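You operate a simulated robot arm through the tools that you are given. There is no shell and no other tool.

Carry out the task below with a simulated robot arm. There is one attempt and no reset: what you move stays moved.

TASK
Bring jar 57 round on the turntable and grip it in the blue clamp.
Fine: lock the turntable before you lift the jar.
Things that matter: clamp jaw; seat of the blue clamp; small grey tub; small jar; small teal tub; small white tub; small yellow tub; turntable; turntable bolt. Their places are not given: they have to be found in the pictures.

It is judged by the outcome, as a careful person would: the job done as asked, and still so three seconds after it is handed in. It fails if anything else is knocked over, pushed out of place, dropped, spilled or broken.

THE ROBOT
A 6-joint arm with a two-finger gripper, fixed in place. Base frame: the origin is on the floor under the middle of its stand, x ahead of it, y to its left, z up. Units: cm, rad, N and s.
It reaches about 103.8 cm from its shoulder. Its first joint turns from -2.897 to 2.897 rad. Payload 1.71 kg.
Tool frame: the origin (TCP) lies between the finger pads and is the grasp point; the fingertips stand 2 cm ahead of it; z points along the fingers, y is the line along which they close. The gripper opens to 9.6 cm; its body begins 11.3 cm behind the TCP.
Orientation is that of the tool frame in the base frame, as a unit quaternion [w, x, y, z]. With the fingers straight down and closing along the base's y, the tool's x points along the base's -x, its y along +y and its z along -z.

THE INTERFACE
- The arm moves only by the tool servo_tool. Its argument "series" is a list of rows, each a list of 3 entries, a list of its own where there are three numbers: the shift along the tool's x, y, z in cm, then the turn, a rotation vector about the tool's x, y, z in rad, then the closure in counts, from 0 (fully open) to 255 (shut). In form: [[[x, y, z], [wx, wy, wz], claw], ...]. A call has 1 to 20 rows; each row is the pose to reach, as a shift and turn from the pose commanded when the call began, along the tool's axes at that moment. Rows are played at 5 a second. More than 5 cm and 0.15 rad between two rows, or a gripper value outside its range, and nothing of the call is played. Where a pose cannot be reached the arm comes as near as it can. A force on the tool above 40 N (or 10 N above the force at the start of the call, whichever is more), or a blocked arm, ends the call early, and 0.2 s more pass. The fingers move at their own pace (about 4.5 cm/s each) and stop on an object; they squeeze with about 33 N. The grip force told is the motor's: it shows also when the fingers shut on nothing. Time passes only in rows, and 0.2 s behind the last, so rows that repeat a pose let the fingers close. It gives the time, the measured TCP pose, the force on the tool (base axes), the opening and the grip force at its end, in the units of the frame above (readings bear some noise), with the torque about the TCP (base axes, N m) and any sound that the robot's microphone picked up.
- Cameras (640 x 400 px; columns grow to the right, rows downward): "scene" is fixed at [22.1, -50.01, 143.59]; the picture's right is [0.86, -0.51, 0.00], its down [-0.25, -0.42, -0.87] and it looks along [0.44, 0.75, -0.49] (base axes); focal length 307 px, centre (320, 200). "wrist" rides on the gripper at [6.6, 1.4, -14.5] in the tool frame; the picture's right is [-0.21, 0.98, 0.00], its down [-0.88, -0.18, -0.44] and it looks along [-0.43, -0.09, 0.90] (tool axes); focal length 275 px, centre (320, 200).
- camera(camera): a new picture of that camera. No time passes.
- slide_trunk(by): moves the trunk up (or, below 0, down) by that many cm; the arm rides with it, the base frame stays. It gives what a move gives, with no picture.
- pixel_to_xyz(camera, pixels): there is no depth. For up to 12 entries [column, row, z] of the newest picture of that camera ("zoom" is the newest enlarged one), the place [x, y] in the base frame at which the ray of that pixel passes the height z, good to about 0.2 cm. No time passes.
- zoom(camera, box): a new picture of the part [left, top, right, bottom] of that camera's present view, enlarged. No time passes.
- finish_job(): hands the job in; it is judged then, once.

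Leave the gripper open and the arm clear of the work at the hand-in unless told otherwise.

The tools are called after "Emit:" as a command line: name --argument value ..., lists and objects as JSON in quotes. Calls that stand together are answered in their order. servo_tool: Moves the arm, as the interface text tells. Its arguments: {"type":"object","properties":{"series":{"type":"array"}},"required":["series"]} The other tools are called the same way: slide_trunk (by) moves the trunk up or down; camera (camera) takes a picture; pixel_to_xyz (camera, pixels) gives the place at which the rays of pixels pass given heights; zoom (camera, box) takes an enlarged picture of a part of a camera's view; finish_job () hands the job in.

At the start:

```text
clock: 0.0
tool_pos: [42.11, 17.98, 128.76]
ee_rot: [0.0, -0.001, 1.0, 0.001]
contact_force: [0.5, 0.0, -0.2]
ft_torque: [0.03, -0.02, -0.02]
opening: 9.6
grip_force: 0.1
trunk travel left (down, up): [-17.5, 21.5]
```

scene: 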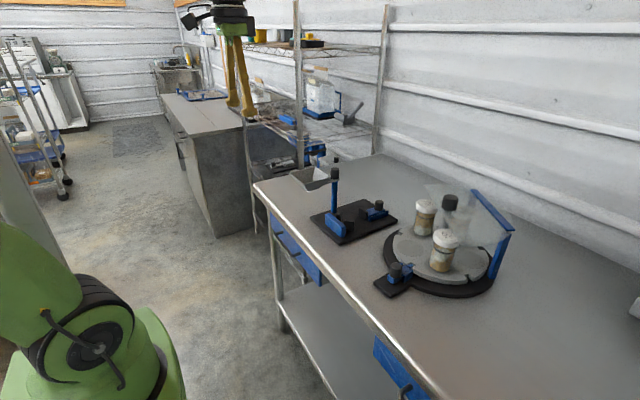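
wrist: 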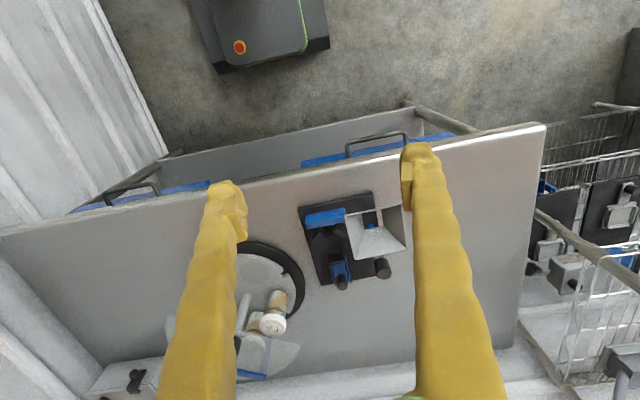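

I see a table with a round turntable carrying jars (scene about 440,250), a clamp fixture at (350,215), and a bolt at (395,275). I'll zoom in on both areas.

Emit:
zoom --camera "scene" --box '[360, 170, 530, 310]'

Emit:
zoom --camera "scene" --box '[280, 150, 410, 250]'

Emit:
zoom --camera "wrist" --box '[160, 180, 420, 390]'

```text
2.86 times, centred on (445, 240) of scene
```

zoom: 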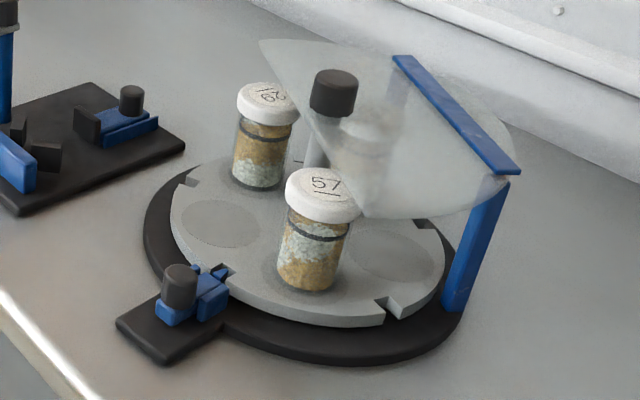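

```text
4.00 times, centred on (345, 200) of scene
```

zoom: 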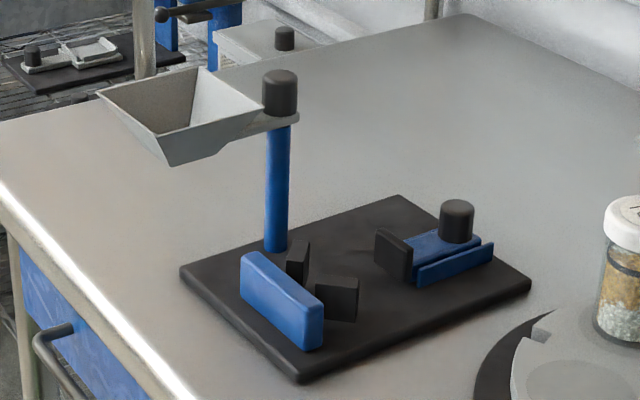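

```text
1.90 times, centred on (290, 285) of wrist
```

zoom: 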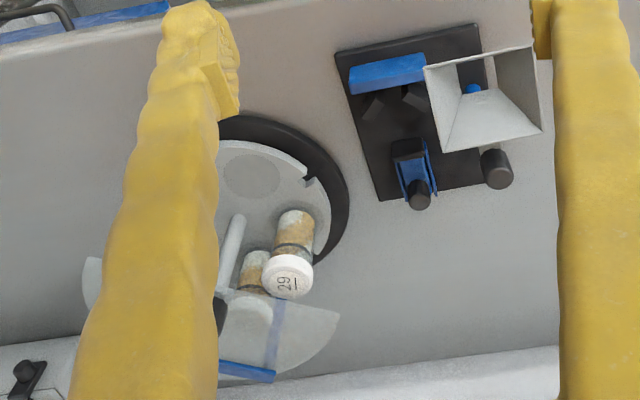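

The jar marked 57 sits at the front of the turntable, with the blue V-block clamp to its left and a hopper over that clamp. I'll match the clamp plate corners in both cameras to find the table height. The near-right corner is scene (355,245.5) and wrist (298,207), and the right corner is scene (412.5,221) and wrist (321.5,285).

Emit:
pixel_to_xyz --camera "scene" --pixels '[[355, 245.5, 75], [355, 245.5, 85], [355, 245.5, 95], [412.5, 221, 75], [412.5, 221, 85], [412.5, 221, 95], [325, 217, 75], [325, 217, 85], [325, 217, 95]]'

Emit:
pixel_to_xyz --camera "wrist" --pixels '[[298, 207, 75], [298, 207, 85], [298, 207, 95], [321.5, 285, 75], [321.5, 285, 85], [321.5, 285, 95], [373, 193, 75], [373, 193, 85], [373, 193, 95]]'

Emit:
zoom --camera "scene" --box '[200, 0, 420, 170]'

```text
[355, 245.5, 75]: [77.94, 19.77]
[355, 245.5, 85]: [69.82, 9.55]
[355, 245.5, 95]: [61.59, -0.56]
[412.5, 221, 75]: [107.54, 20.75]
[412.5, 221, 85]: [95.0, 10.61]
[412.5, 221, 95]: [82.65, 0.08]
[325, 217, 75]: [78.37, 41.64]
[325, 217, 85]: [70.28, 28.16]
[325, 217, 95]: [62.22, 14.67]
```

```text
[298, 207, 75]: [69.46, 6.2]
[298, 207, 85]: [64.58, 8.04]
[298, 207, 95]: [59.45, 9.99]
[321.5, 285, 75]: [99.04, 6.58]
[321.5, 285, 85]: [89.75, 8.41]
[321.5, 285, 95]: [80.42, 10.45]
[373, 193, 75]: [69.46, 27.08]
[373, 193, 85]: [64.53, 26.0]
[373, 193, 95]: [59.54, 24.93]
```

```text
2.35 times, centred on (310, 85) of scene
```

zoom: 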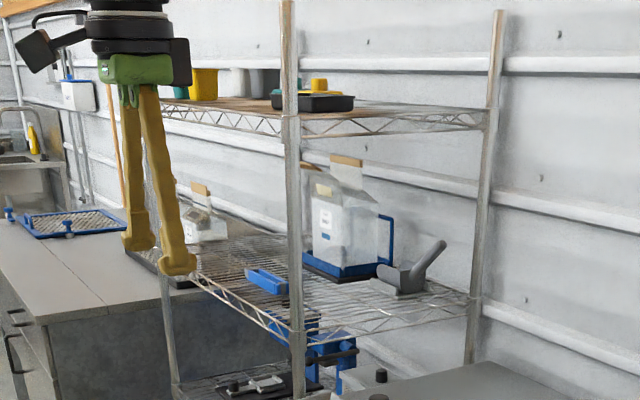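

The zoom's left edge was at column 265 rather than 280, so I misplaced those scene pixels. I'll redo them as (340,245.5), (397.5,221.25) and (310,217).

Emit:
pixel_to_xyz --camera "scene" --pixels '[[340, 245.5, 80], [340, 245.5, 85], [340, 245.5, 90], [397.5, 221.25, 80], [397.5, 221.25, 85], [397.5, 221.25, 90], [310, 217, 80], [310, 217, 85], [310, 217, 90]]'

Emit:
pixel_to_xyz --camera "wrist" --pixels '[[298, 207, 80], [298, 207, 85], [298, 207, 90], [321.5, 285, 80], [321.5, 285, 85], [321.5, 285, 90], [373, 193, 80], [373, 193, 85], [373, 193, 90]]'

```text
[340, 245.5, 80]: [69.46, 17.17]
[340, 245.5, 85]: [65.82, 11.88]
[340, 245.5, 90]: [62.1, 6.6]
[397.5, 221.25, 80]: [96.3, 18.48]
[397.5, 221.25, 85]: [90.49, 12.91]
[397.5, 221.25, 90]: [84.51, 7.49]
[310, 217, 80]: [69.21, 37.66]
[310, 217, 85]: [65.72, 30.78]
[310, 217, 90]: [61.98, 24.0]
```

```text
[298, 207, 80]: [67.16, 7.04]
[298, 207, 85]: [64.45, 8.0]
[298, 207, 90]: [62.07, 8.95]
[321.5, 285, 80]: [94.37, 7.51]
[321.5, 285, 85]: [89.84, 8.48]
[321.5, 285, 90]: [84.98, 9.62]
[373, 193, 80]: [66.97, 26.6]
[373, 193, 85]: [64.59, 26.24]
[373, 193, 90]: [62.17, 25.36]
```

Both cameras now agree: the plate top is at about z = 88, spanning x 63–87 and y 8.6–26. Next I'll locate rough positions of the turntable parts, the jars, the hopper and the guard.

Emit:
pixel_to_xyz --camera "scene" --pixels '[[441.5, 266, 90], [446, 234, 100], [426.8, 203.3, 100], [449.5, 201.5, 105], [449.5, 201.5, 110], [396, 268, 93], [335, 169, 105], [335, 169, 110], [335, 169, 115], [511.5, 229.5, 105], [511.5, 229.5, 110], [473, 191, 110]]'

Emit:
pixel_to_xyz --camera "wrist" --pixels '[[383, 268, 105], [383, 268, 110], [383, 268, 115], [273.7, 324.4, 95], [273.7, 324.4, 100], [273.7, 324.4, 105], [266.4, 376.9, 105], [266.4, 376.9, 110]]'

```text
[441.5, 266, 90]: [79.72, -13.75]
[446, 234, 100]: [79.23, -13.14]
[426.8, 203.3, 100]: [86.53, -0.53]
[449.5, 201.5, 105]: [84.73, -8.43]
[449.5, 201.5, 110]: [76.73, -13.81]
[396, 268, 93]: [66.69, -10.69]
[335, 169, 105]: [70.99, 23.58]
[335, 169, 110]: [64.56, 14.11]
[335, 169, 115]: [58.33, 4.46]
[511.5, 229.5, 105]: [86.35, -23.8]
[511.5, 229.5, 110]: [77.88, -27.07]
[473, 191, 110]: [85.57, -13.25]
```

```text
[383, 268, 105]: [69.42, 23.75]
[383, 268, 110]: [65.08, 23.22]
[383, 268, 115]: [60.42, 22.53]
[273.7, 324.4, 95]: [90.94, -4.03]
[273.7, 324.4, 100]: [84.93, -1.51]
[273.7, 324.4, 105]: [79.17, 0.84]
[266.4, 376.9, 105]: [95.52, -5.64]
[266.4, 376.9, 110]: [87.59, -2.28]
```

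The hopper knob top is near (70, 24, 105), jar 62's lid near (85.5, -1, 100) and jar 57's lid near (79, -13, 100). I'll move the arm, staying high, so the wrist camera looks down onto the turntable.

Emit:
servo_tool --series '[[[-3, -2.7, 0], [0, 0, 0], 0], [[-6, -5.4, 0], [0, 0, 0], 0], [[-9, -8.1, 0], [0, 0, 0], 0], [[-12, -10.8, 0], [0, 0, 0], 0], [[-15, -13.5, 0], [0, 0, 0], 0], [[-18, -16.2, 0], [0, 0, 0], 0], [[-21, -18.9, 0], [0, 0, 0], 0], [[-24, -21.6, 0], [0, 0, 0], 0], [[-26, -23.4, 0], [0, 0, 0], 0]]'

Emit:
camera --camera "wrist"

Emit:
camera --camera "scene"

```text
clock: 2.0
tool_pos: [67.05, -5.32, 129.36]
ee_rot: [0.004, 0.0, 1.0, -0.001]
contact_force: [1.5, 0.5, -1.4]
ft_torque: [0.01, 0.35, 0.01]
opening: 9.6
grip_force: 0.0
trunk travel left (down, up): [-17.5, 21.5]
```

```text
taken
```

wrist: 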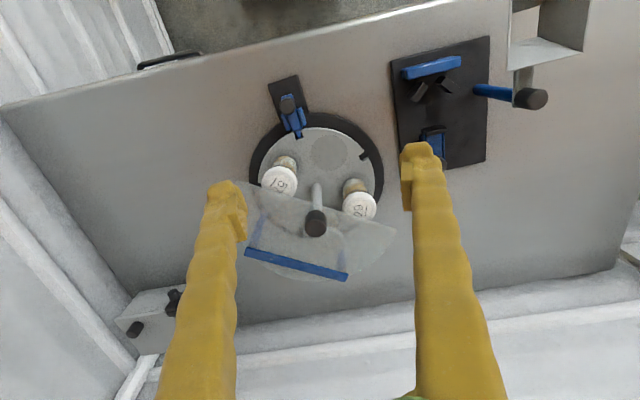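

```text
taken
```

scene: 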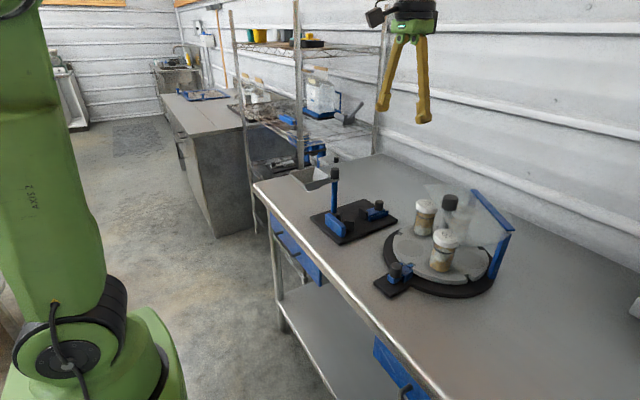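

Now I have a view from above. I'll zoom on the turntable in the wrist view at about (315,190), and on the clamp at about (440,105).

Emit:
zoom --camera "wrist" --box '[230, 60, 410, 290]'

Emit:
zoom --camera "wrist" --box '[370, 0, 600, 180]'

```text
1.74 times, centred on (320, 175) of wrist
```

zoom: 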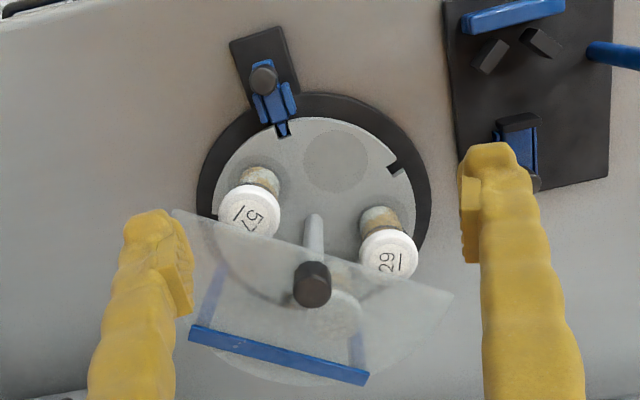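

```text
2.22 times, centred on (485, 90) of wrist
```

zoom: 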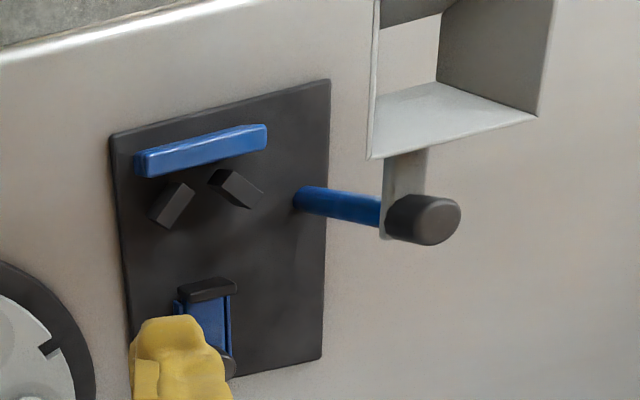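

I'm triangulating the important tops from both cameras:

| Feature | Scene | Wrist |
|---|---|---|
| Guard vertex 1 | (424.7,184.7) | (395.9,228.5) |
| Guard vertex 2 | (460.8,246) | (234.9,180.7) |
| Centre knob | (450.2,197.3) | (315.4,226.7) |
| Lid 57 | (446,233) | (279.8,181.9) |

Emit:
pixel_to_xyz --camera "scene" --pixels '[[424.7, 184.7, 102], [424.7, 184.7, 107], [424.7, 184.7, 112], [460.8, 246, 100], [460.8, 246, 105], [460.8, 246, 110], [450.2, 197.3, 102], [450.2, 197.3, 107], [446, 233, 98], [446, 233, 102], [396, 265.2, 90], [396, 265.2, 95]]'

Emit:
pixel_to_xyz --camera "wrist" --pixels '[[395.9, 228.5, 102], [395.9, 228.5, 107], [395.9, 228.5, 112], [234.9, 180.7, 100], [234.9, 180.7, 105], [234.9, 180.7, 110], [315.4, 226.7, 102], [315.4, 226.7, 107], [279.8, 181.9, 98], [279.8, 181.9, 102], [287.2, 107.2, 90], [287.2, 107.2, 95]]'

```text
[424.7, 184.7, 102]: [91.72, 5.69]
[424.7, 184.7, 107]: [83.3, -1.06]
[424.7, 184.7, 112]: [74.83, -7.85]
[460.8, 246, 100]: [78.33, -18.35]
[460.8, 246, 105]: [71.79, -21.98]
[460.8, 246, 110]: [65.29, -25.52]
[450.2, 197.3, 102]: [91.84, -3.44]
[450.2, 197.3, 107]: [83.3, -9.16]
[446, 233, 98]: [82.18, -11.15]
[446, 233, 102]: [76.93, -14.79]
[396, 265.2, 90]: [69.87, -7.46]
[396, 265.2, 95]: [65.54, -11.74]
```

```text
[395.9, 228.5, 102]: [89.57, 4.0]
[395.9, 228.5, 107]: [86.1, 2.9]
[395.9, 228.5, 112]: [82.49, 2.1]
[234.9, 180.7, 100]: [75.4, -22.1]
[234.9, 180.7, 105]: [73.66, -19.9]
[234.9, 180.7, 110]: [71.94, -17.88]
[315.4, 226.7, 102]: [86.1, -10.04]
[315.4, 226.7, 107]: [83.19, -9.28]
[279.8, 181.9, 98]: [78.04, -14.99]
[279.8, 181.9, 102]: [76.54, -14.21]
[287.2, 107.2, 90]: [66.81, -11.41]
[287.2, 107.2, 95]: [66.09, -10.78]
```

Findings so far:
- The turntable centre knob is at about (83.2, -9.2), top 107.
- The guard sheet is at z ≈ 103.5, with its near edge running from (74,-20.7) to (88.8,3.7).
- Lid 57 is at about (76.7,-14.5,102), so it is partly under the guard edge.

I'll zoom tightly on the knob, the bolt and the rim.

Emit:
zoom --camera "wrist" --box '[270, 170, 360, 260]'

Emit:
zoom --camera "wrist" --box '[250, 80, 340, 150]'

Emit:
zoom --camera "scene" --box '[365, 245, 425, 305]'

Emit:
zoom --camera "scene" --box '[410, 175, 520, 270]'

```text
4.44 times, centred on (315, 215) of wrist
```

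zoom: 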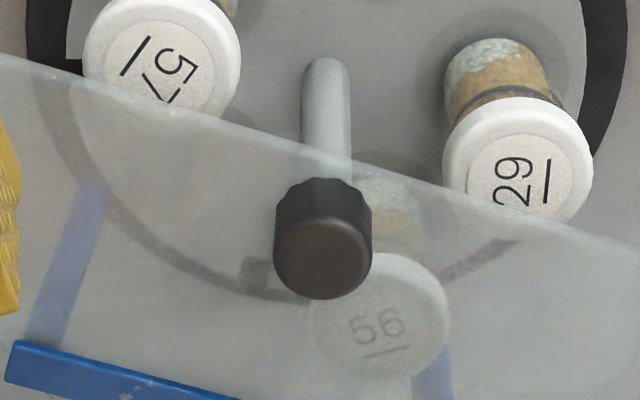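

```text
5.71 times, centred on (295, 115) of wrist
```

zoom: 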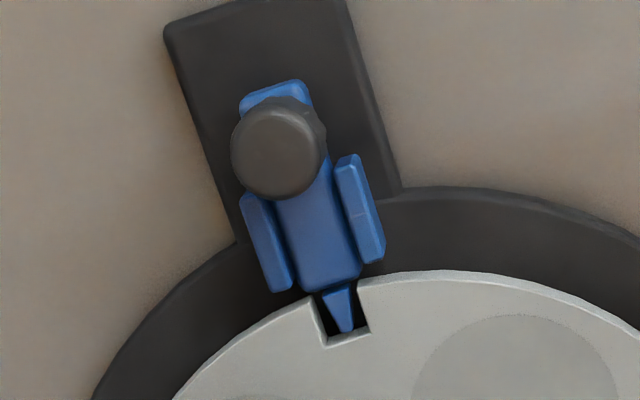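

```text
6.67 times, centred on (395, 275) of scene
```

zoom: 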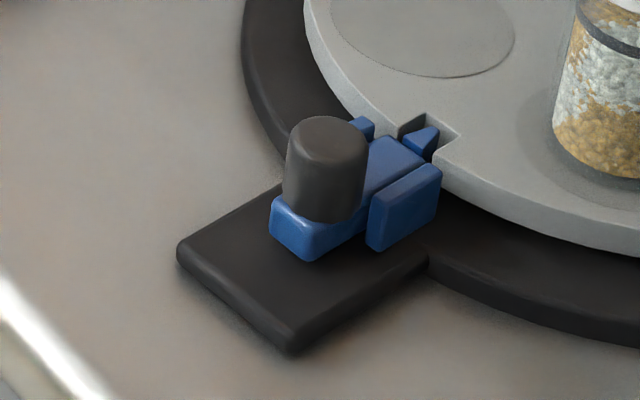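

```text
4.21 times, centred on (465, 222) of scene
```

zoom: 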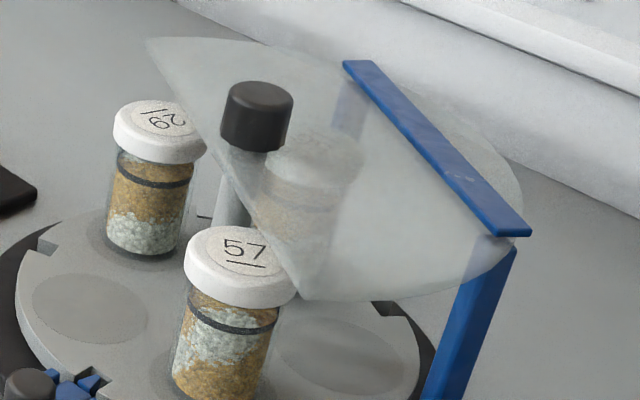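

The bolt's tapered blue tip already sits in a rim notch, so I must pull the bolt out before turning. The jars read 57, 29 and 56. The pockets are about 72° apart, and the empty one facing the open window is where jar 57 should go.

Next I'll check the guard edge near the post, the hopper corners, the clamp jaws and jar 29.

Emit:
pixel_to_xyz --camera "wrist" --pixels '[[316.1, 204.9, 103.5], [506.8, 71.2, 98], [506.8, 71.2, 102], [506.8, 71.2, 106], [582, 53.2, 102], [512, 2, 102], [359.7, 206.6, 102], [317, 184, 90], [362, 155, 90], [328, 145, 90]]'

Emit:
pixel_to_xyz --camera "scene" --pixels '[[330.5, 177.5, 98], [330.5, 177.5, 102], [330.5, 177.5, 106], [289.25, 173.75, 98], [289.25, 173.75, 102], [426.8, 203.3, 102], [410.7, 247.7, 90], [469.5, 259.3, 90]]'

Emit:
zoom --camera "scene" --box '[280, 155, 345, 225]'

Emit:
zoom --camera "scene" --box '[315, 190, 405, 250]'

```text
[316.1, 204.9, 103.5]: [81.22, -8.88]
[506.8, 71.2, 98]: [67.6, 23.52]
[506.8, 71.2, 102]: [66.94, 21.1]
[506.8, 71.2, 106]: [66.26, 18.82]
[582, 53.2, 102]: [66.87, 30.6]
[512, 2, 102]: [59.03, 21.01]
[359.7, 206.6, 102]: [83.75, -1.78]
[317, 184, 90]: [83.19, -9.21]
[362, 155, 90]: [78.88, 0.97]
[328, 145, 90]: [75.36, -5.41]
```

```text
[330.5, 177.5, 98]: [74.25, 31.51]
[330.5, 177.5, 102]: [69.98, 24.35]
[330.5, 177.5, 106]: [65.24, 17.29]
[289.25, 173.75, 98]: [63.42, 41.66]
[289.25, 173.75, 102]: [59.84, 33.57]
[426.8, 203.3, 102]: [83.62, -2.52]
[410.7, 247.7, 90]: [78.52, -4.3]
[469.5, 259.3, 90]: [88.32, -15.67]
```

```text
5.71 times, centred on (312, 190) of scene
```

zoom: 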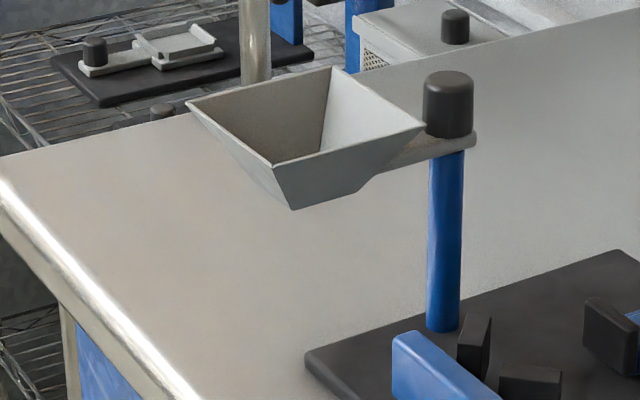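

```text
6.67 times, centred on (360, 220) of scene
```

zoom: 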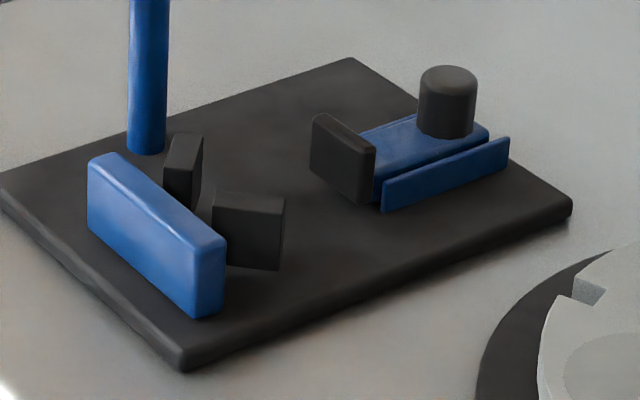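

The swinging hopper is parked at about x 59–66, y 19–30, z up to 105. The turntable centre is (83.2,-9.2), with pockets near 78° and 150°. Next I'll pin down the bolt knob (wrist (288,105.4), scene (396.2,265.7)), the V blocks and the jaw.

Emit:
pixel_to_xyz --camera "wrist" --pixels '[[288, 105.4, 93], [288, 105.4, 95], [288, 105.4, 97], [418.5, 92.3, 93], [447.8, 84.2, 93], [434.2, 130.6, 93], [297, 133, 90]]'

Emit:
pixel_to_xyz --camera "scene" --pixels '[[396.2, 265.7, 93], [396.2, 265.7, 95], [396.2, 265.7, 97], [340, 211, 92], [349.5, 220, 92], [363.5, 210, 93], [379, 202, 95], [379, 202, 97], [410, 267, 90]]'

```text
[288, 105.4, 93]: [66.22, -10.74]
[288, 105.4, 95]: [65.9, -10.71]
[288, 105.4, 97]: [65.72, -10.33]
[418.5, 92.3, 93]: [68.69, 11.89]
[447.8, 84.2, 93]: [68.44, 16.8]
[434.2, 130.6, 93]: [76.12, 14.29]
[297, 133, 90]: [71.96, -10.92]
```

```text
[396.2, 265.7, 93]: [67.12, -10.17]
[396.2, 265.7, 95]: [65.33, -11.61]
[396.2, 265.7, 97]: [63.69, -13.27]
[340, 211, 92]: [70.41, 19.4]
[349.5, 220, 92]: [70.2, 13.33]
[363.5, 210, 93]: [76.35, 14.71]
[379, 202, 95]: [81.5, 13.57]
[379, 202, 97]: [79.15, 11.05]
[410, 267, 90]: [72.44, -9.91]
```

The bolt knob is at about (66.1,-10.8), top z ≈ 94.2, on an axis about 5° from x. The clamp's centre line is y ≈ 14.4. I'll wait briefly so the arm settles and read its true pose.

Emit:
servo_tool --series '[[[0, 0, 0], [0, 0, 0], 0], [[0, 0, 0], [0, 0, 0], 0], [[0, 0, 0], [0, 0, 0], 0]]'

```text
clock: 2.8
tool_pos: [66.11, -5.35, 129.83]
ee_rot: [0.006, 0.0, 1.0, 0.0]
contact_force: [-0.3, 0.0, -0.5]
ft_torque: [0.0, -0.06, 0.0]
opening: 9.6
grip_force: 0.1
trunk travel left (down, up): [-17.5, 21.5]
```

The pose reads (66.1,-5.35,129.8), while I commanded about (68.1,-5.4,128.8). It may be at a reach limit up here. I'll move down and toward the bolt knob, to about z 112, and compare.

Emit:
servo_tool --series '[[[0.5, -1.3, 4], [0, 0, 0], 0], [[1, -2.6, 8], [0, 0, 0], 0], [[1.5, -4, 12], [0, 0, 0], 0], [[2, -5.4, 14], [0, 0, 0], 0], [[2, -5.4, 14], [0, 0, 0], 0], [[2, -5.4, 14], [0, 0, 0], 0]]'

Emit:
camera --camera "wrist"

```text
clock: 4.2
tool_pos: [64.36, -10.79, 115.63]
ee_rot: [0.007, 0.0, 1.0, 0.001]
contact_force: [0.0, 0.0, -0.7]
ft_torque: [-0.01, 0.02, 0.06]
opening: 9.61
grip_force: 0.0
trunk travel left (down, up): [-17.5, 21.5]
```

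```text
taken
```

wrist: 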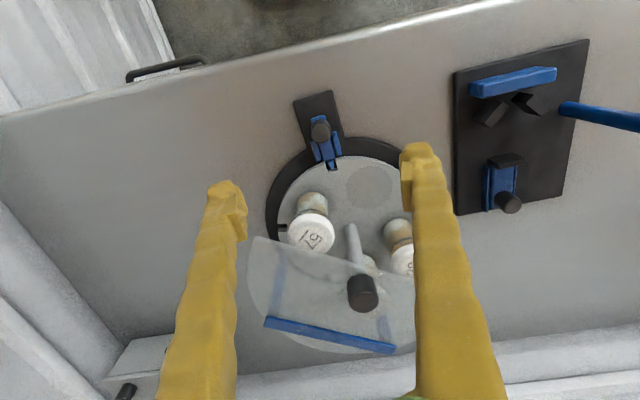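

The arm tracks fine here; only the first move had been clipped. I'll take close-ups of the bolt, the turntable and the clamp from this nearer view.

Emit:
zoom --camera "wrist" --box '[280, 80, 370, 180]'

Emit:
zoom --camera "wrist" --box '[440, 30, 600, 230]'

Emit:
zoom --camera "wrist" --box '[240, 140, 420, 360]'

```text
4.00 times, centred on (325, 130) of wrist
```

zoom: 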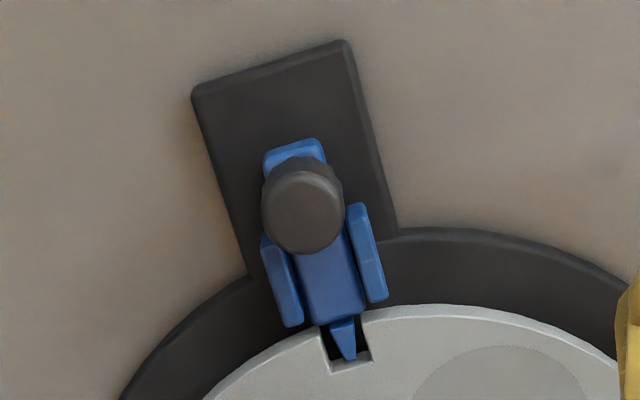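

```text
2.00 times, centred on (520, 130) of wrist
```

zoom: 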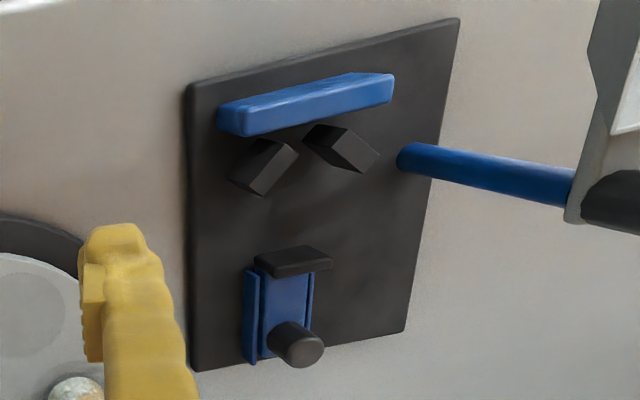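

```text
1.82 times, centred on (330, 250) of wrist
```

zoom: 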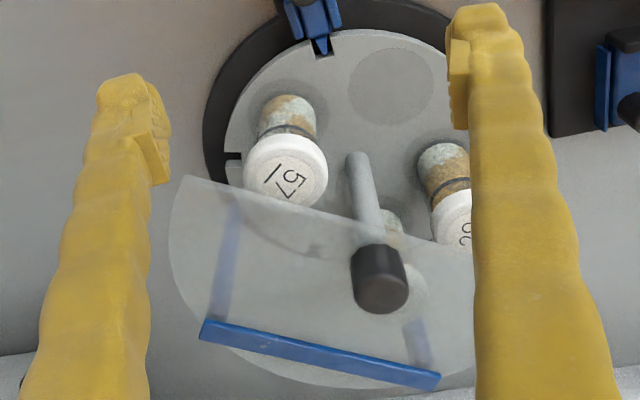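

The bolt knob's top centre is at wrist (320.7,133.7). I'm converting that along with a few others: bolt tip, notch corners, post base, pocket centre, clamp blocks, jaw and jaw knob.

Emit:
pixel_to_xyz --camera "wrist" --pixels '[[320.7, 133.7, 94.2], [332, 169, 90.5], [370, 187, 90.5], [350, 226, 90.5], [309, 194, 90.5], [491, 103, 93], [525.5, 97.5, 93], [507, 161, 94], [508, 203, 96], [484, 166, 90], [516, 168, 90]]'

```text
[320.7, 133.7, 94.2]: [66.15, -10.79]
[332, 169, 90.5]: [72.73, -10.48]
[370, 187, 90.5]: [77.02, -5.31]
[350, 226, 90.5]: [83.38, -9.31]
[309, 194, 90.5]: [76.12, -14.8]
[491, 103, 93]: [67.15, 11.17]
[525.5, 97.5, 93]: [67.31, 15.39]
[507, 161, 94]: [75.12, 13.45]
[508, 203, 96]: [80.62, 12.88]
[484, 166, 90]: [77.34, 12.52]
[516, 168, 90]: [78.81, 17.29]
```

The bolt knob is confirmed at (66.15,-10.8). I'll descend over it with open fingers to TCP z ≈ 98, with the tips still above the knob. On the way I'll turn the tool about 5° to match the bolt axis and take out the small tilt.

Emit:
servo_tool --series '[[[-0.5, 0, 3.6], [0, 0.007, -0.03], 0], [[-1, 0, 7.2], [0, 0.014, -0.06], 0], [[-1.8, 0, 10.8], [0, 0.014, -0.09], 0], [[-1.8, 0, 14.4], [0, 0.014, -0.09], 0], [[-1.8, 0, 17.6], [0, 0.014, -0.09], 0], [[-1.8, 0, 17.6], [0, 0.014, -0.09], 0], [[-1.8, 0, 17.6], [0, 0.014, -0.09], 0]]'

Emit:
camera --camera "wrist"

Emit:
camera --camera "scene"

```text
clock: 5.8
tool_pos: [66.43, -10.79, 98.11]
ee_rot: [-0.001, -0.045, 0.999, 0.0]
contact_force: [-0.5, 0.8, -0.9]
ft_torque: [0.03, -0.04, -0.03]
opening: 9.6
grip_force: 0.0
trunk travel left (down, up): [-17.5, 21.5]
```

```text
taken
```

wrist: 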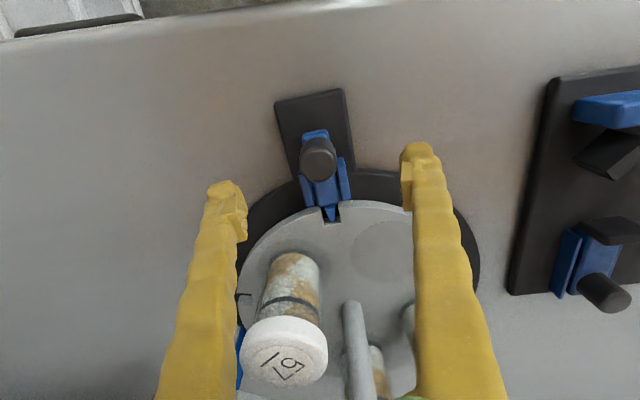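

```text
taken
```

scene: 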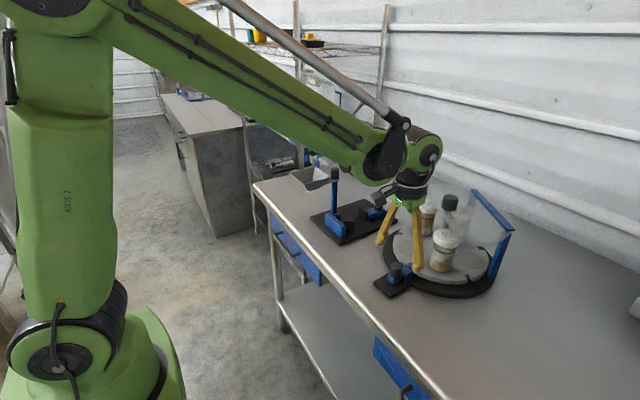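

I'm checking the alignment: the knob's top face centre is about wrist (319,161).

Emit:
zoom --camera "wrist" --box '[260, 80, 380, 230]'

Emit:
pixel_to_xyz --camera "wrist" --pixels '[[319, 161, 94.2], [319, 161, 95], [322, 132, 91], [332, 218, 90.5], [315, 370, 102], [285, 360, 102]]'

Emit:
zoom --camera "scene" --box '[360, 185, 520, 305]'

```text
2.67 times, centred on (320, 155) of wrist
```

zoom: 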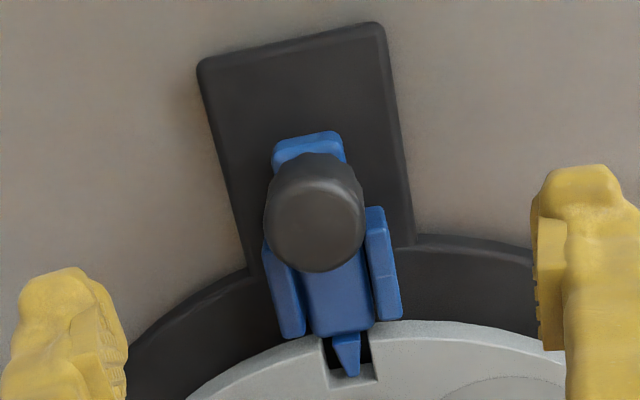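

```text
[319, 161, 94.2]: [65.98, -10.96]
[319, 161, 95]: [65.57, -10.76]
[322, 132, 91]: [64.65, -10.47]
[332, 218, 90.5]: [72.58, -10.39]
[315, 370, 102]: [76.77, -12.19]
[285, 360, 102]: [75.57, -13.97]
```

```text
3.33 times, centred on (440, 245) of scene
```

zoom: 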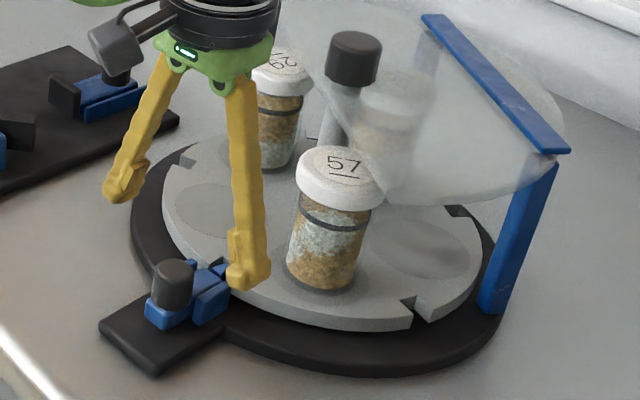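

The knob is centred within about 0.2 cm. I'll lower 4.1 cm so the tips straddle it, then close the fingers on it.

Emit:
servo_tool --series '[[[0, 0, 2], [0, 0, 0], 0], [[0, 0, 4.1], [0, 0, 0], 0], [[0, 0, 4.1], [0, 0, 0], 0], [[0, 0, 4.1], [0, 0, 0], 255], [[0, 0, 4.1], [0, 0, 0], 255], [[0, 0, 4.1], [0, 0, 0], 255], [[0, 0, 4.1], [0, 0, 0], 255], [[0, 0, 4.1], [0, 0, 0], 255]]'

Emit:
camera --camera "wrist"

```text
clock: 7.6
tool_pos: [66.39, -11.0, 94.02]
ee_rot: [0.0, -0.046, 0.999, 0.0]
contact_force: [0.8, -14.8, 0.1]
ft_torque: [-0.2, 0.02, 0.07]
opening: 2.68
grip_force: 29.2
trunk travel left (down, up): [-17.5, 21.5]
```

```text
taken
```

wrist: 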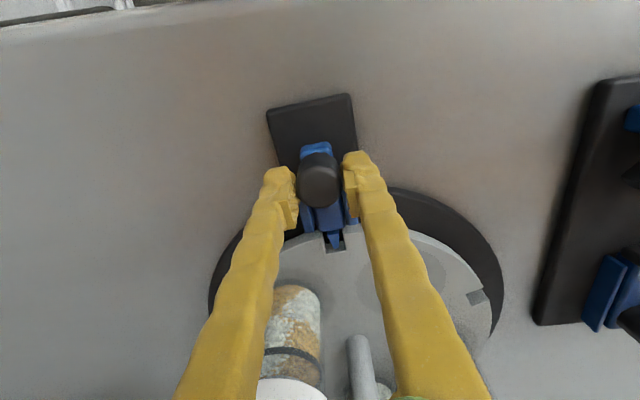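

I've gripped the knob (opening 2.7 cm). A side force of -15 N in y says the knob is slightly farther to -y. I'll pull the bolt straight out along its axis in small steps with a 0.2 cm side correction.

Emit:
servo_tool --series '[[[0, -0.2, 0], [0, 0, 0], 255], [[0.4, -0.2, 0], [0, 0, 0], 255], [[0.8, -0.2, 0], [0, 0, 0], 255], [[1.2, -0.2, 0], [0, 0, 0], 255], [[1.6, -0.2, 0], [0, 0, 0], 255], [[1.6, -0.2, 0], [0, 0, 0], 255]]'

Emit:
zoom --camera "wrist" --box '[260, 80, 400, 260]'

```text
clock: 9.0
tool_pos: [64.66, -11.07, 93.96]
ee_rot: [0.001, -0.045, 0.999, 0.0]
contact_force: [-0.9, 0.3, 4.1]
ft_torque: [0.01, 0.05, -0.01]
opening: 2.63
grip_force: 32.6
trunk travel left (down, up): [-17.5, 21.5]
```

```text
2.22 times, centred on (330, 170) of wrist
```

zoom: 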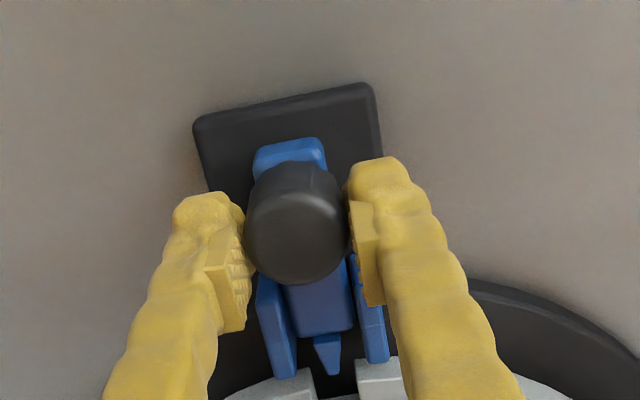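

The bolt slid out about 1.7 cm with very little force. Its tip looks close to the rim, so I'll pull out another 1 cm for certainty.

Emit:
servo_tool --series '[[[0.4, 0, 0], [0, 0, 0], 255], [[0.8, 0, 0], [0, 0, 0], 255], [[1.1, 0, 0], [0, 0, 0], 255], [[1.1, 0, 0], [0, 0, 0], 255]]'

Emit:
zoom --camera "wrist" --box '[260, 80, 400, 260]'

Emit:
zoom --camera "scene" --box '[350, 235, 450, 305]'

```text
clock: 10.0
tool_pos: [63.88, -11.23, 93.92]
ee_rot: [-0.001, -0.045, 0.999, 0.0]
contact_force: [29.6, 3.8, 4.2]
ft_torque: [0.05, -0.42, -0.04]
opening: 2.68
grip_force: 33.1
trunk travel left (down, up): [-17.5, 21.5]
```

```text
2.22 times, centred on (330, 170) of wrist
```

zoom: 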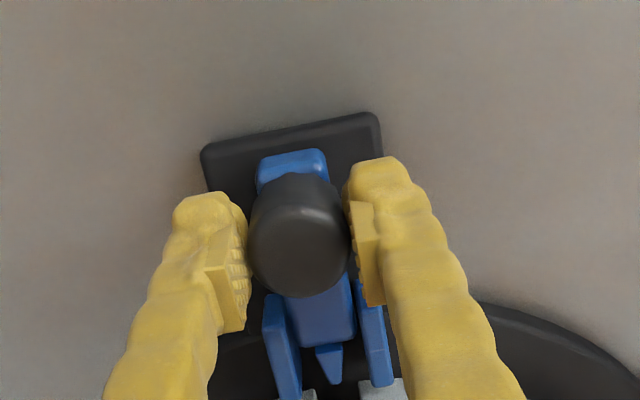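

```text
5.71 times, centred on (400, 270) of scene
```

zoom: 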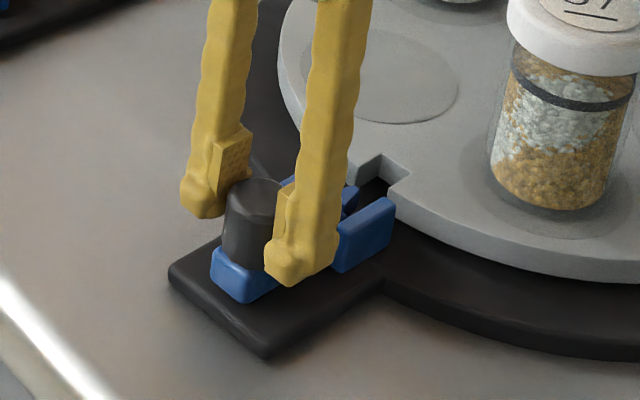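

A 30 N reaction shows the bolt hit its stop, fully out and clear of the notch. I'll ease back 0.25 cm, open, and rise straight up.

Emit:
servo_tool --series '[[[-0.25, 0, 0], [0, 0, 0], 255], [[-0.25, 0, 0], [0, 0, 0], 0], [[-0.25, 0, 0], [0, 0, 0], 0], [[-0.25, 0, 0], [0, 0, 0], 0], [[-0.25, 0, 0], [0, 0, 0], 0], [[-0.25, 0, -3], [0, 0, 0], 0], [[-0.25, 0, -7.5], [0, 0, 0], 0], [[-0.25, 0, -12], [0, 0, 0], 0], [[-0.25, 0, -16.5], [0, 0, 0], 0], [[-0.25, 0, -21], [0, 0, 0], 0], [[-0.25, 0, -25], [0, 0, 0], 0], [[-0.25, 0, -25], [0, 0, 0], 0]]'

Emit:
camera --camera "wrist"

Emit:
zoom --camera "scene" --box '[360, 175, 530, 305]'

```text
clock: 12.6
tool_pos: [64.03, -11.25, 119.03]
ee_rot: [0.0, -0.045, 0.999, 0.0]
contact_force: [-0.2, -1.1, 0.4]
ft_torque: [0.0, 0.0, -0.02]
opening: 9.59
grip_force: 0.1
trunk travel left (down, up): [-17.5, 21.5]
```

```text
taken
```

wrist: 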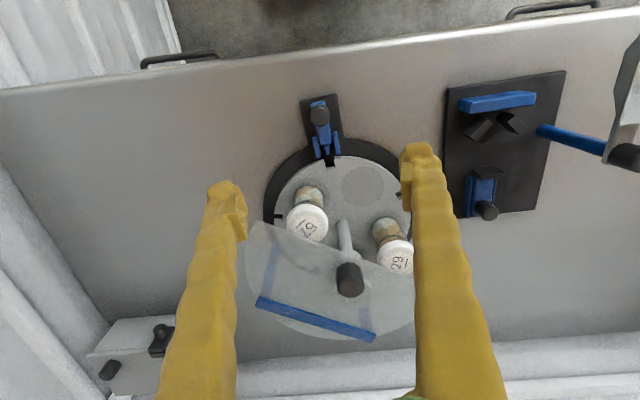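

```text
3.08 times, centred on (445, 240) of scene
```

zoom: 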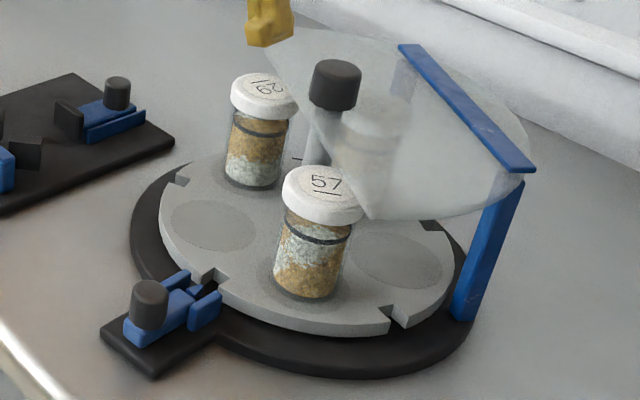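

The bolt is clear of the rim. Now I'll measure the centre knob and its height relative to the guard using a close-up of both views.

Emit:
zoom --camera "wrist" --box '[300, 200, 400, 310]'

Emit:
zoom --camera "scene" --box '[420, 180, 490, 230]'

```text
3.64 times, centred on (350, 255) of wrist
```

zoom: 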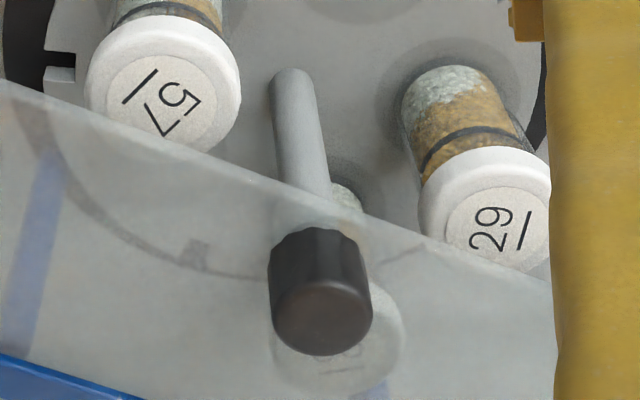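

```text
8.00 times, centred on (455, 205) of scene
```

zoom: 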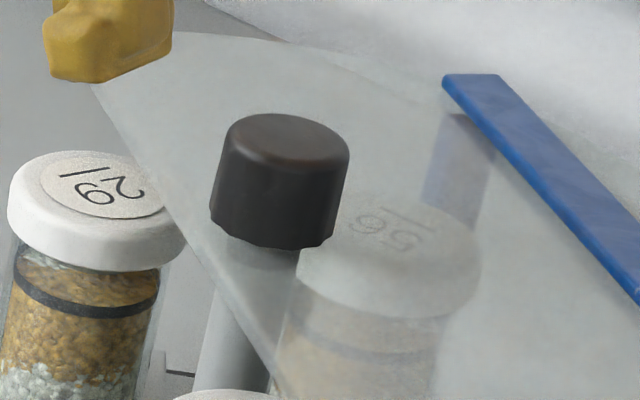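

Emit:
pixel_to_xyz --camera "wrist" --pixels '[[350.5, 286.5, 105], [350.5, 286.5, 106], [350.5, 286.5, 107], [350.5, 286.5, 108], [341.8, 219.5, 91], [350, 251, 103.5], [354, 264, 104]]'

Emit:
pixel_to_xyz --camera "scene" --pixels '[[451, 197.5, 105], [451, 197.5, 106], [451, 197.5, 107], [451, 197.5, 108], [448, 210, 103], [448, 210, 104], [442, 211, 103.5], [435, 203, 103.5]]'

```text
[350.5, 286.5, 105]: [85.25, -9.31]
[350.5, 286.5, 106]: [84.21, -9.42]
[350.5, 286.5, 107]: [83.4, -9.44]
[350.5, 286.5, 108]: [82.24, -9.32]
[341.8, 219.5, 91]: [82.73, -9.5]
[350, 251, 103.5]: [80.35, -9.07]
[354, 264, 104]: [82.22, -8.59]
```

```text
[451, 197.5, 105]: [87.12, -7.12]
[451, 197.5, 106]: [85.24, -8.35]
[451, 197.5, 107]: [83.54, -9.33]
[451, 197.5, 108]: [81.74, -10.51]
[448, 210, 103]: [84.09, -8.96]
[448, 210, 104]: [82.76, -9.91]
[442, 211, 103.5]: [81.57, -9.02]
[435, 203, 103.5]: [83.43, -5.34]
```

The centre knob spans z ≈ 103.7–107 at (83.4,-9.4), just above the guard sheet (≈103.5). Turning the knob should turn the table. Jar 57 needs about 72° clockwise seen from above to reach the open pocket position.

I'll move above the knob to TCP z ≈ 113, pre-rotated about 36° the other way so the twist is centred.

Emit:
servo_tool --series '[[[-3, 0.02, 1], [0, 0, -0.09], 0], [[-6.5, 0.04, 2], [0, 0, -0.18], 0], [[-10, 0.06, 3], [0, 0, -0.27], 0], [[-13.5, 0.08, 4], [0, 0, -0.36], 0], [[-17, 0.1, 5], [0, 0, -0.45], 0], [[-19.35, 0.1, 6], [0, 0, -0.54], 0], [[-19.35, 0.1, 6], [0, 0, -0.54], 0], [[-19.35, 0.1, 6], [0, 0, -0.54], 0]]'

Emit:
camera --camera "wrist"

Emit:
camera --camera "scene"

```text
clock: 14.4
tool_pos: [83.18, -9.26, 113.07]
ee_rot: [-0.001, -0.311, 0.95, 0.0]
contact_force: [-0.3, -0.6, 0.5]
ft_torque: [0.01, 0.0, 0.02]
opening: 9.65
grip_force: 0.1
trunk travel left (down, up): [-17.5, 21.5]
```

```text
taken
```

wrist: 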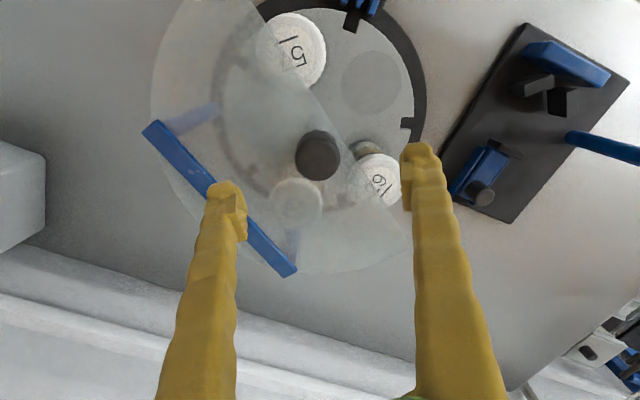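

```text
taken
```

scene: 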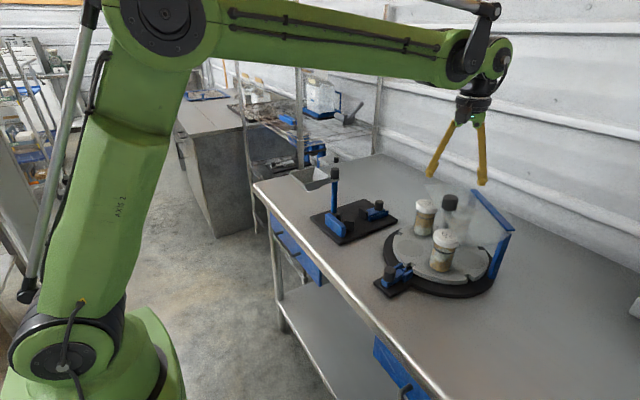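

Emit:
zoom --camera "wrist" --box '[260, 100, 380, 210]'

```text
3.64 times, centred on (320, 155) of wrist
```

zoom: 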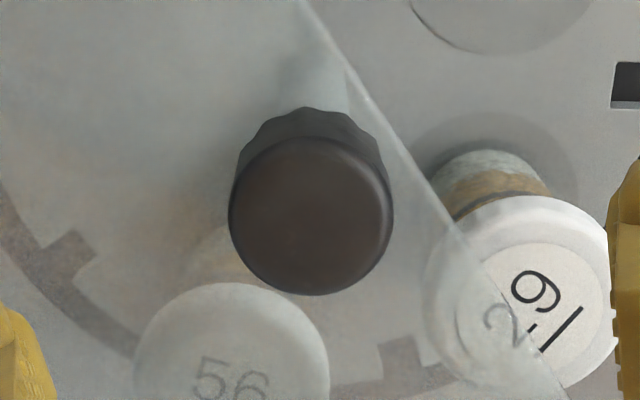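

Emit:
pixel_to_xyz --camera "wrist" --pixels '[[317.4, 159.1, 106.5], [317.4, 159.1, 107], [317.4, 159.1, 107.5], [313, 100, 103.5], [380, 195, 103.5], [144, 128, 104.5], [288, 274, 104.5], [182, 149, 104.5]]'

```text
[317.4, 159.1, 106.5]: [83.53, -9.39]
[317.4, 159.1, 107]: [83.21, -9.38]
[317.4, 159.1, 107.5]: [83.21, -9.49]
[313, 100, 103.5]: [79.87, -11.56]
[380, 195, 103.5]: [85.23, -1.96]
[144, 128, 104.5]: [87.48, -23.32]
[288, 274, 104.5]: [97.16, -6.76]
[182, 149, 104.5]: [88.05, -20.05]
```

The knob is at (83.3,-9.4), within 0.2 cm of the TCP. I'll descend to TCP z ≈ 106.8, which puts the tips about 1.2 cm above the guard sheet, and close on the knob.

Emit:
servo_tool --series '[[[0, -0.16, 2], [0, 0, 0], 0], [[0, -0.16, 4], [0, 0, 0], 0], [[0, -0.16, 5.3], [0, 0, 0], 0], [[0, -0.16, 6.3], [0, 0, 0], 0], [[0, -0.16, 6.3], [0, 0, 0], 0], [[0, -0.16, 6.3], [0, 0, 0], 255], [[0, -0.16, 6.3], [0, 0, 0], 255], [[0, -0.16, 6.3], [0, 0, 0], 255], [[0, -0.16, 6.3], [0, 0, 0], 255], [[0, -0.16, 6.3], [0, 0, 0], 255]]'

Emit:
camera --camera "wrist"

Emit:
zoom --camera "scene" --box '[380, 140, 540, 300]'

```text
clock: 16.6
tool_pos: [83.29, -9.41, 106.63]
ee_rot: [0.0, -0.309, 0.951, 0.0]
contact_force: [12.6, -7.2, 6.6]
ft_torque: [-0.45, 0.04, -0.04]
opening: 3.46
grip_force: 32.6
trunk travel left (down, up): [-17.5, 21.5]
```

```text
taken
```

wrist: 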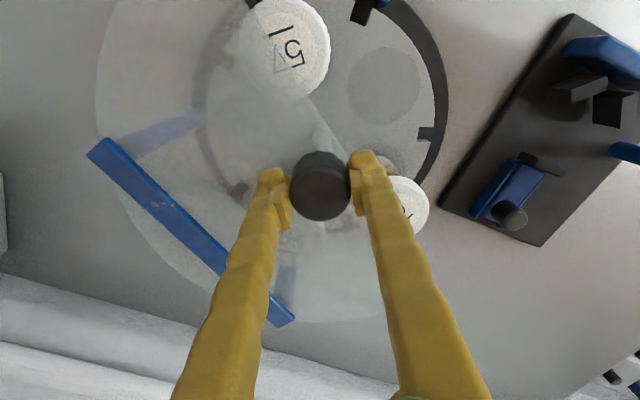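

```text
2.50 times, centred on (460, 220) of scene
```

zoom: 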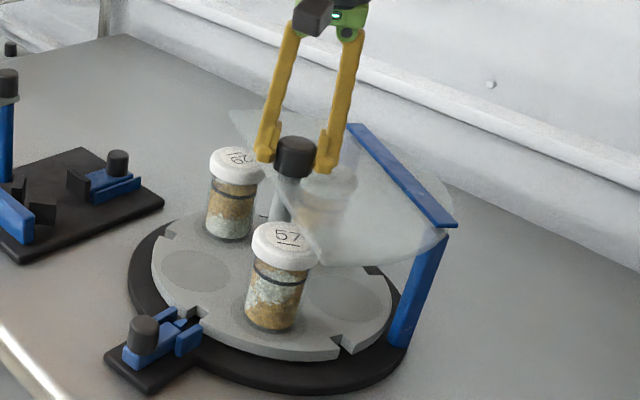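

The grip is good (opening 3.46 cm). I'll make a small test turn of 0.24 rad clockwise from above, about tool +z, with a small centring correction, and see whether the table follows.

Emit:
servo_tool --series '[[[0, -0.1, 0], [0, 0, 0.03], 255], [[0, -0.1, 0], [0, 0, 0.08], 255], [[0, -0.1, 0], [0, 0, 0.14], 255], [[0, -0.1, 0], [0, 0, 0.2], 255], [[0, -0.1, 0], [0, 0, 0.24], 255], [[0, -0.1, 0], [0, 0, 0.24], 255]]'

Emit:
camera --camera "wrist"

Emit:
zoom --camera "scene" --box '[380, 140, 540, 300]'

```text
clock: 18.0
tool_pos: [83.28, -9.52, 106.73]
ee_rot: [0.0, -0.194, 0.981, -0.001]
contact_force: [-9.7, 2.2, 0.4]
ft_torque: [0.06, 0.15, 0.03]
opening: 3.41
grip_force: 32.6
trunk travel left (down, up): [-17.5, 21.5]
```

```text
taken
```

wrist: 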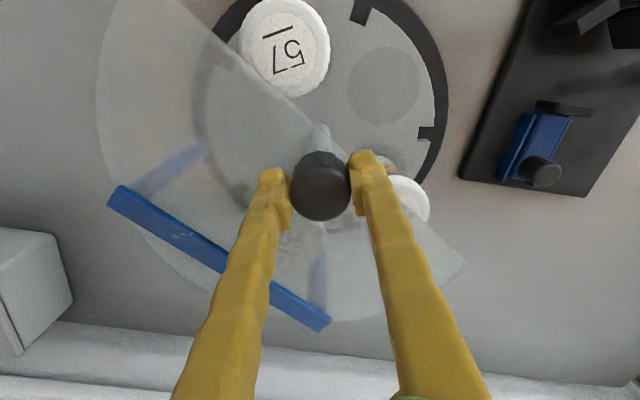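

```text
2.50 times, centred on (460, 220) of scene
```

zoom: 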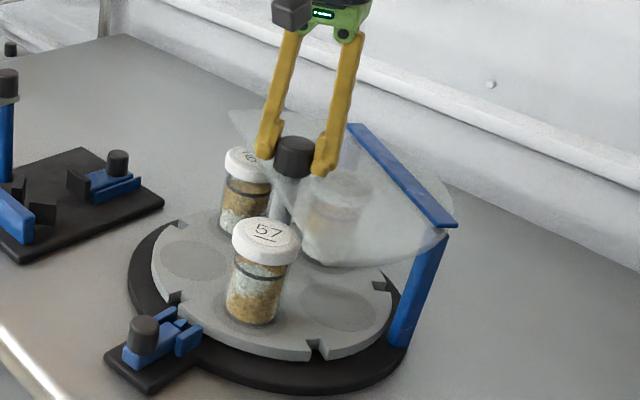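

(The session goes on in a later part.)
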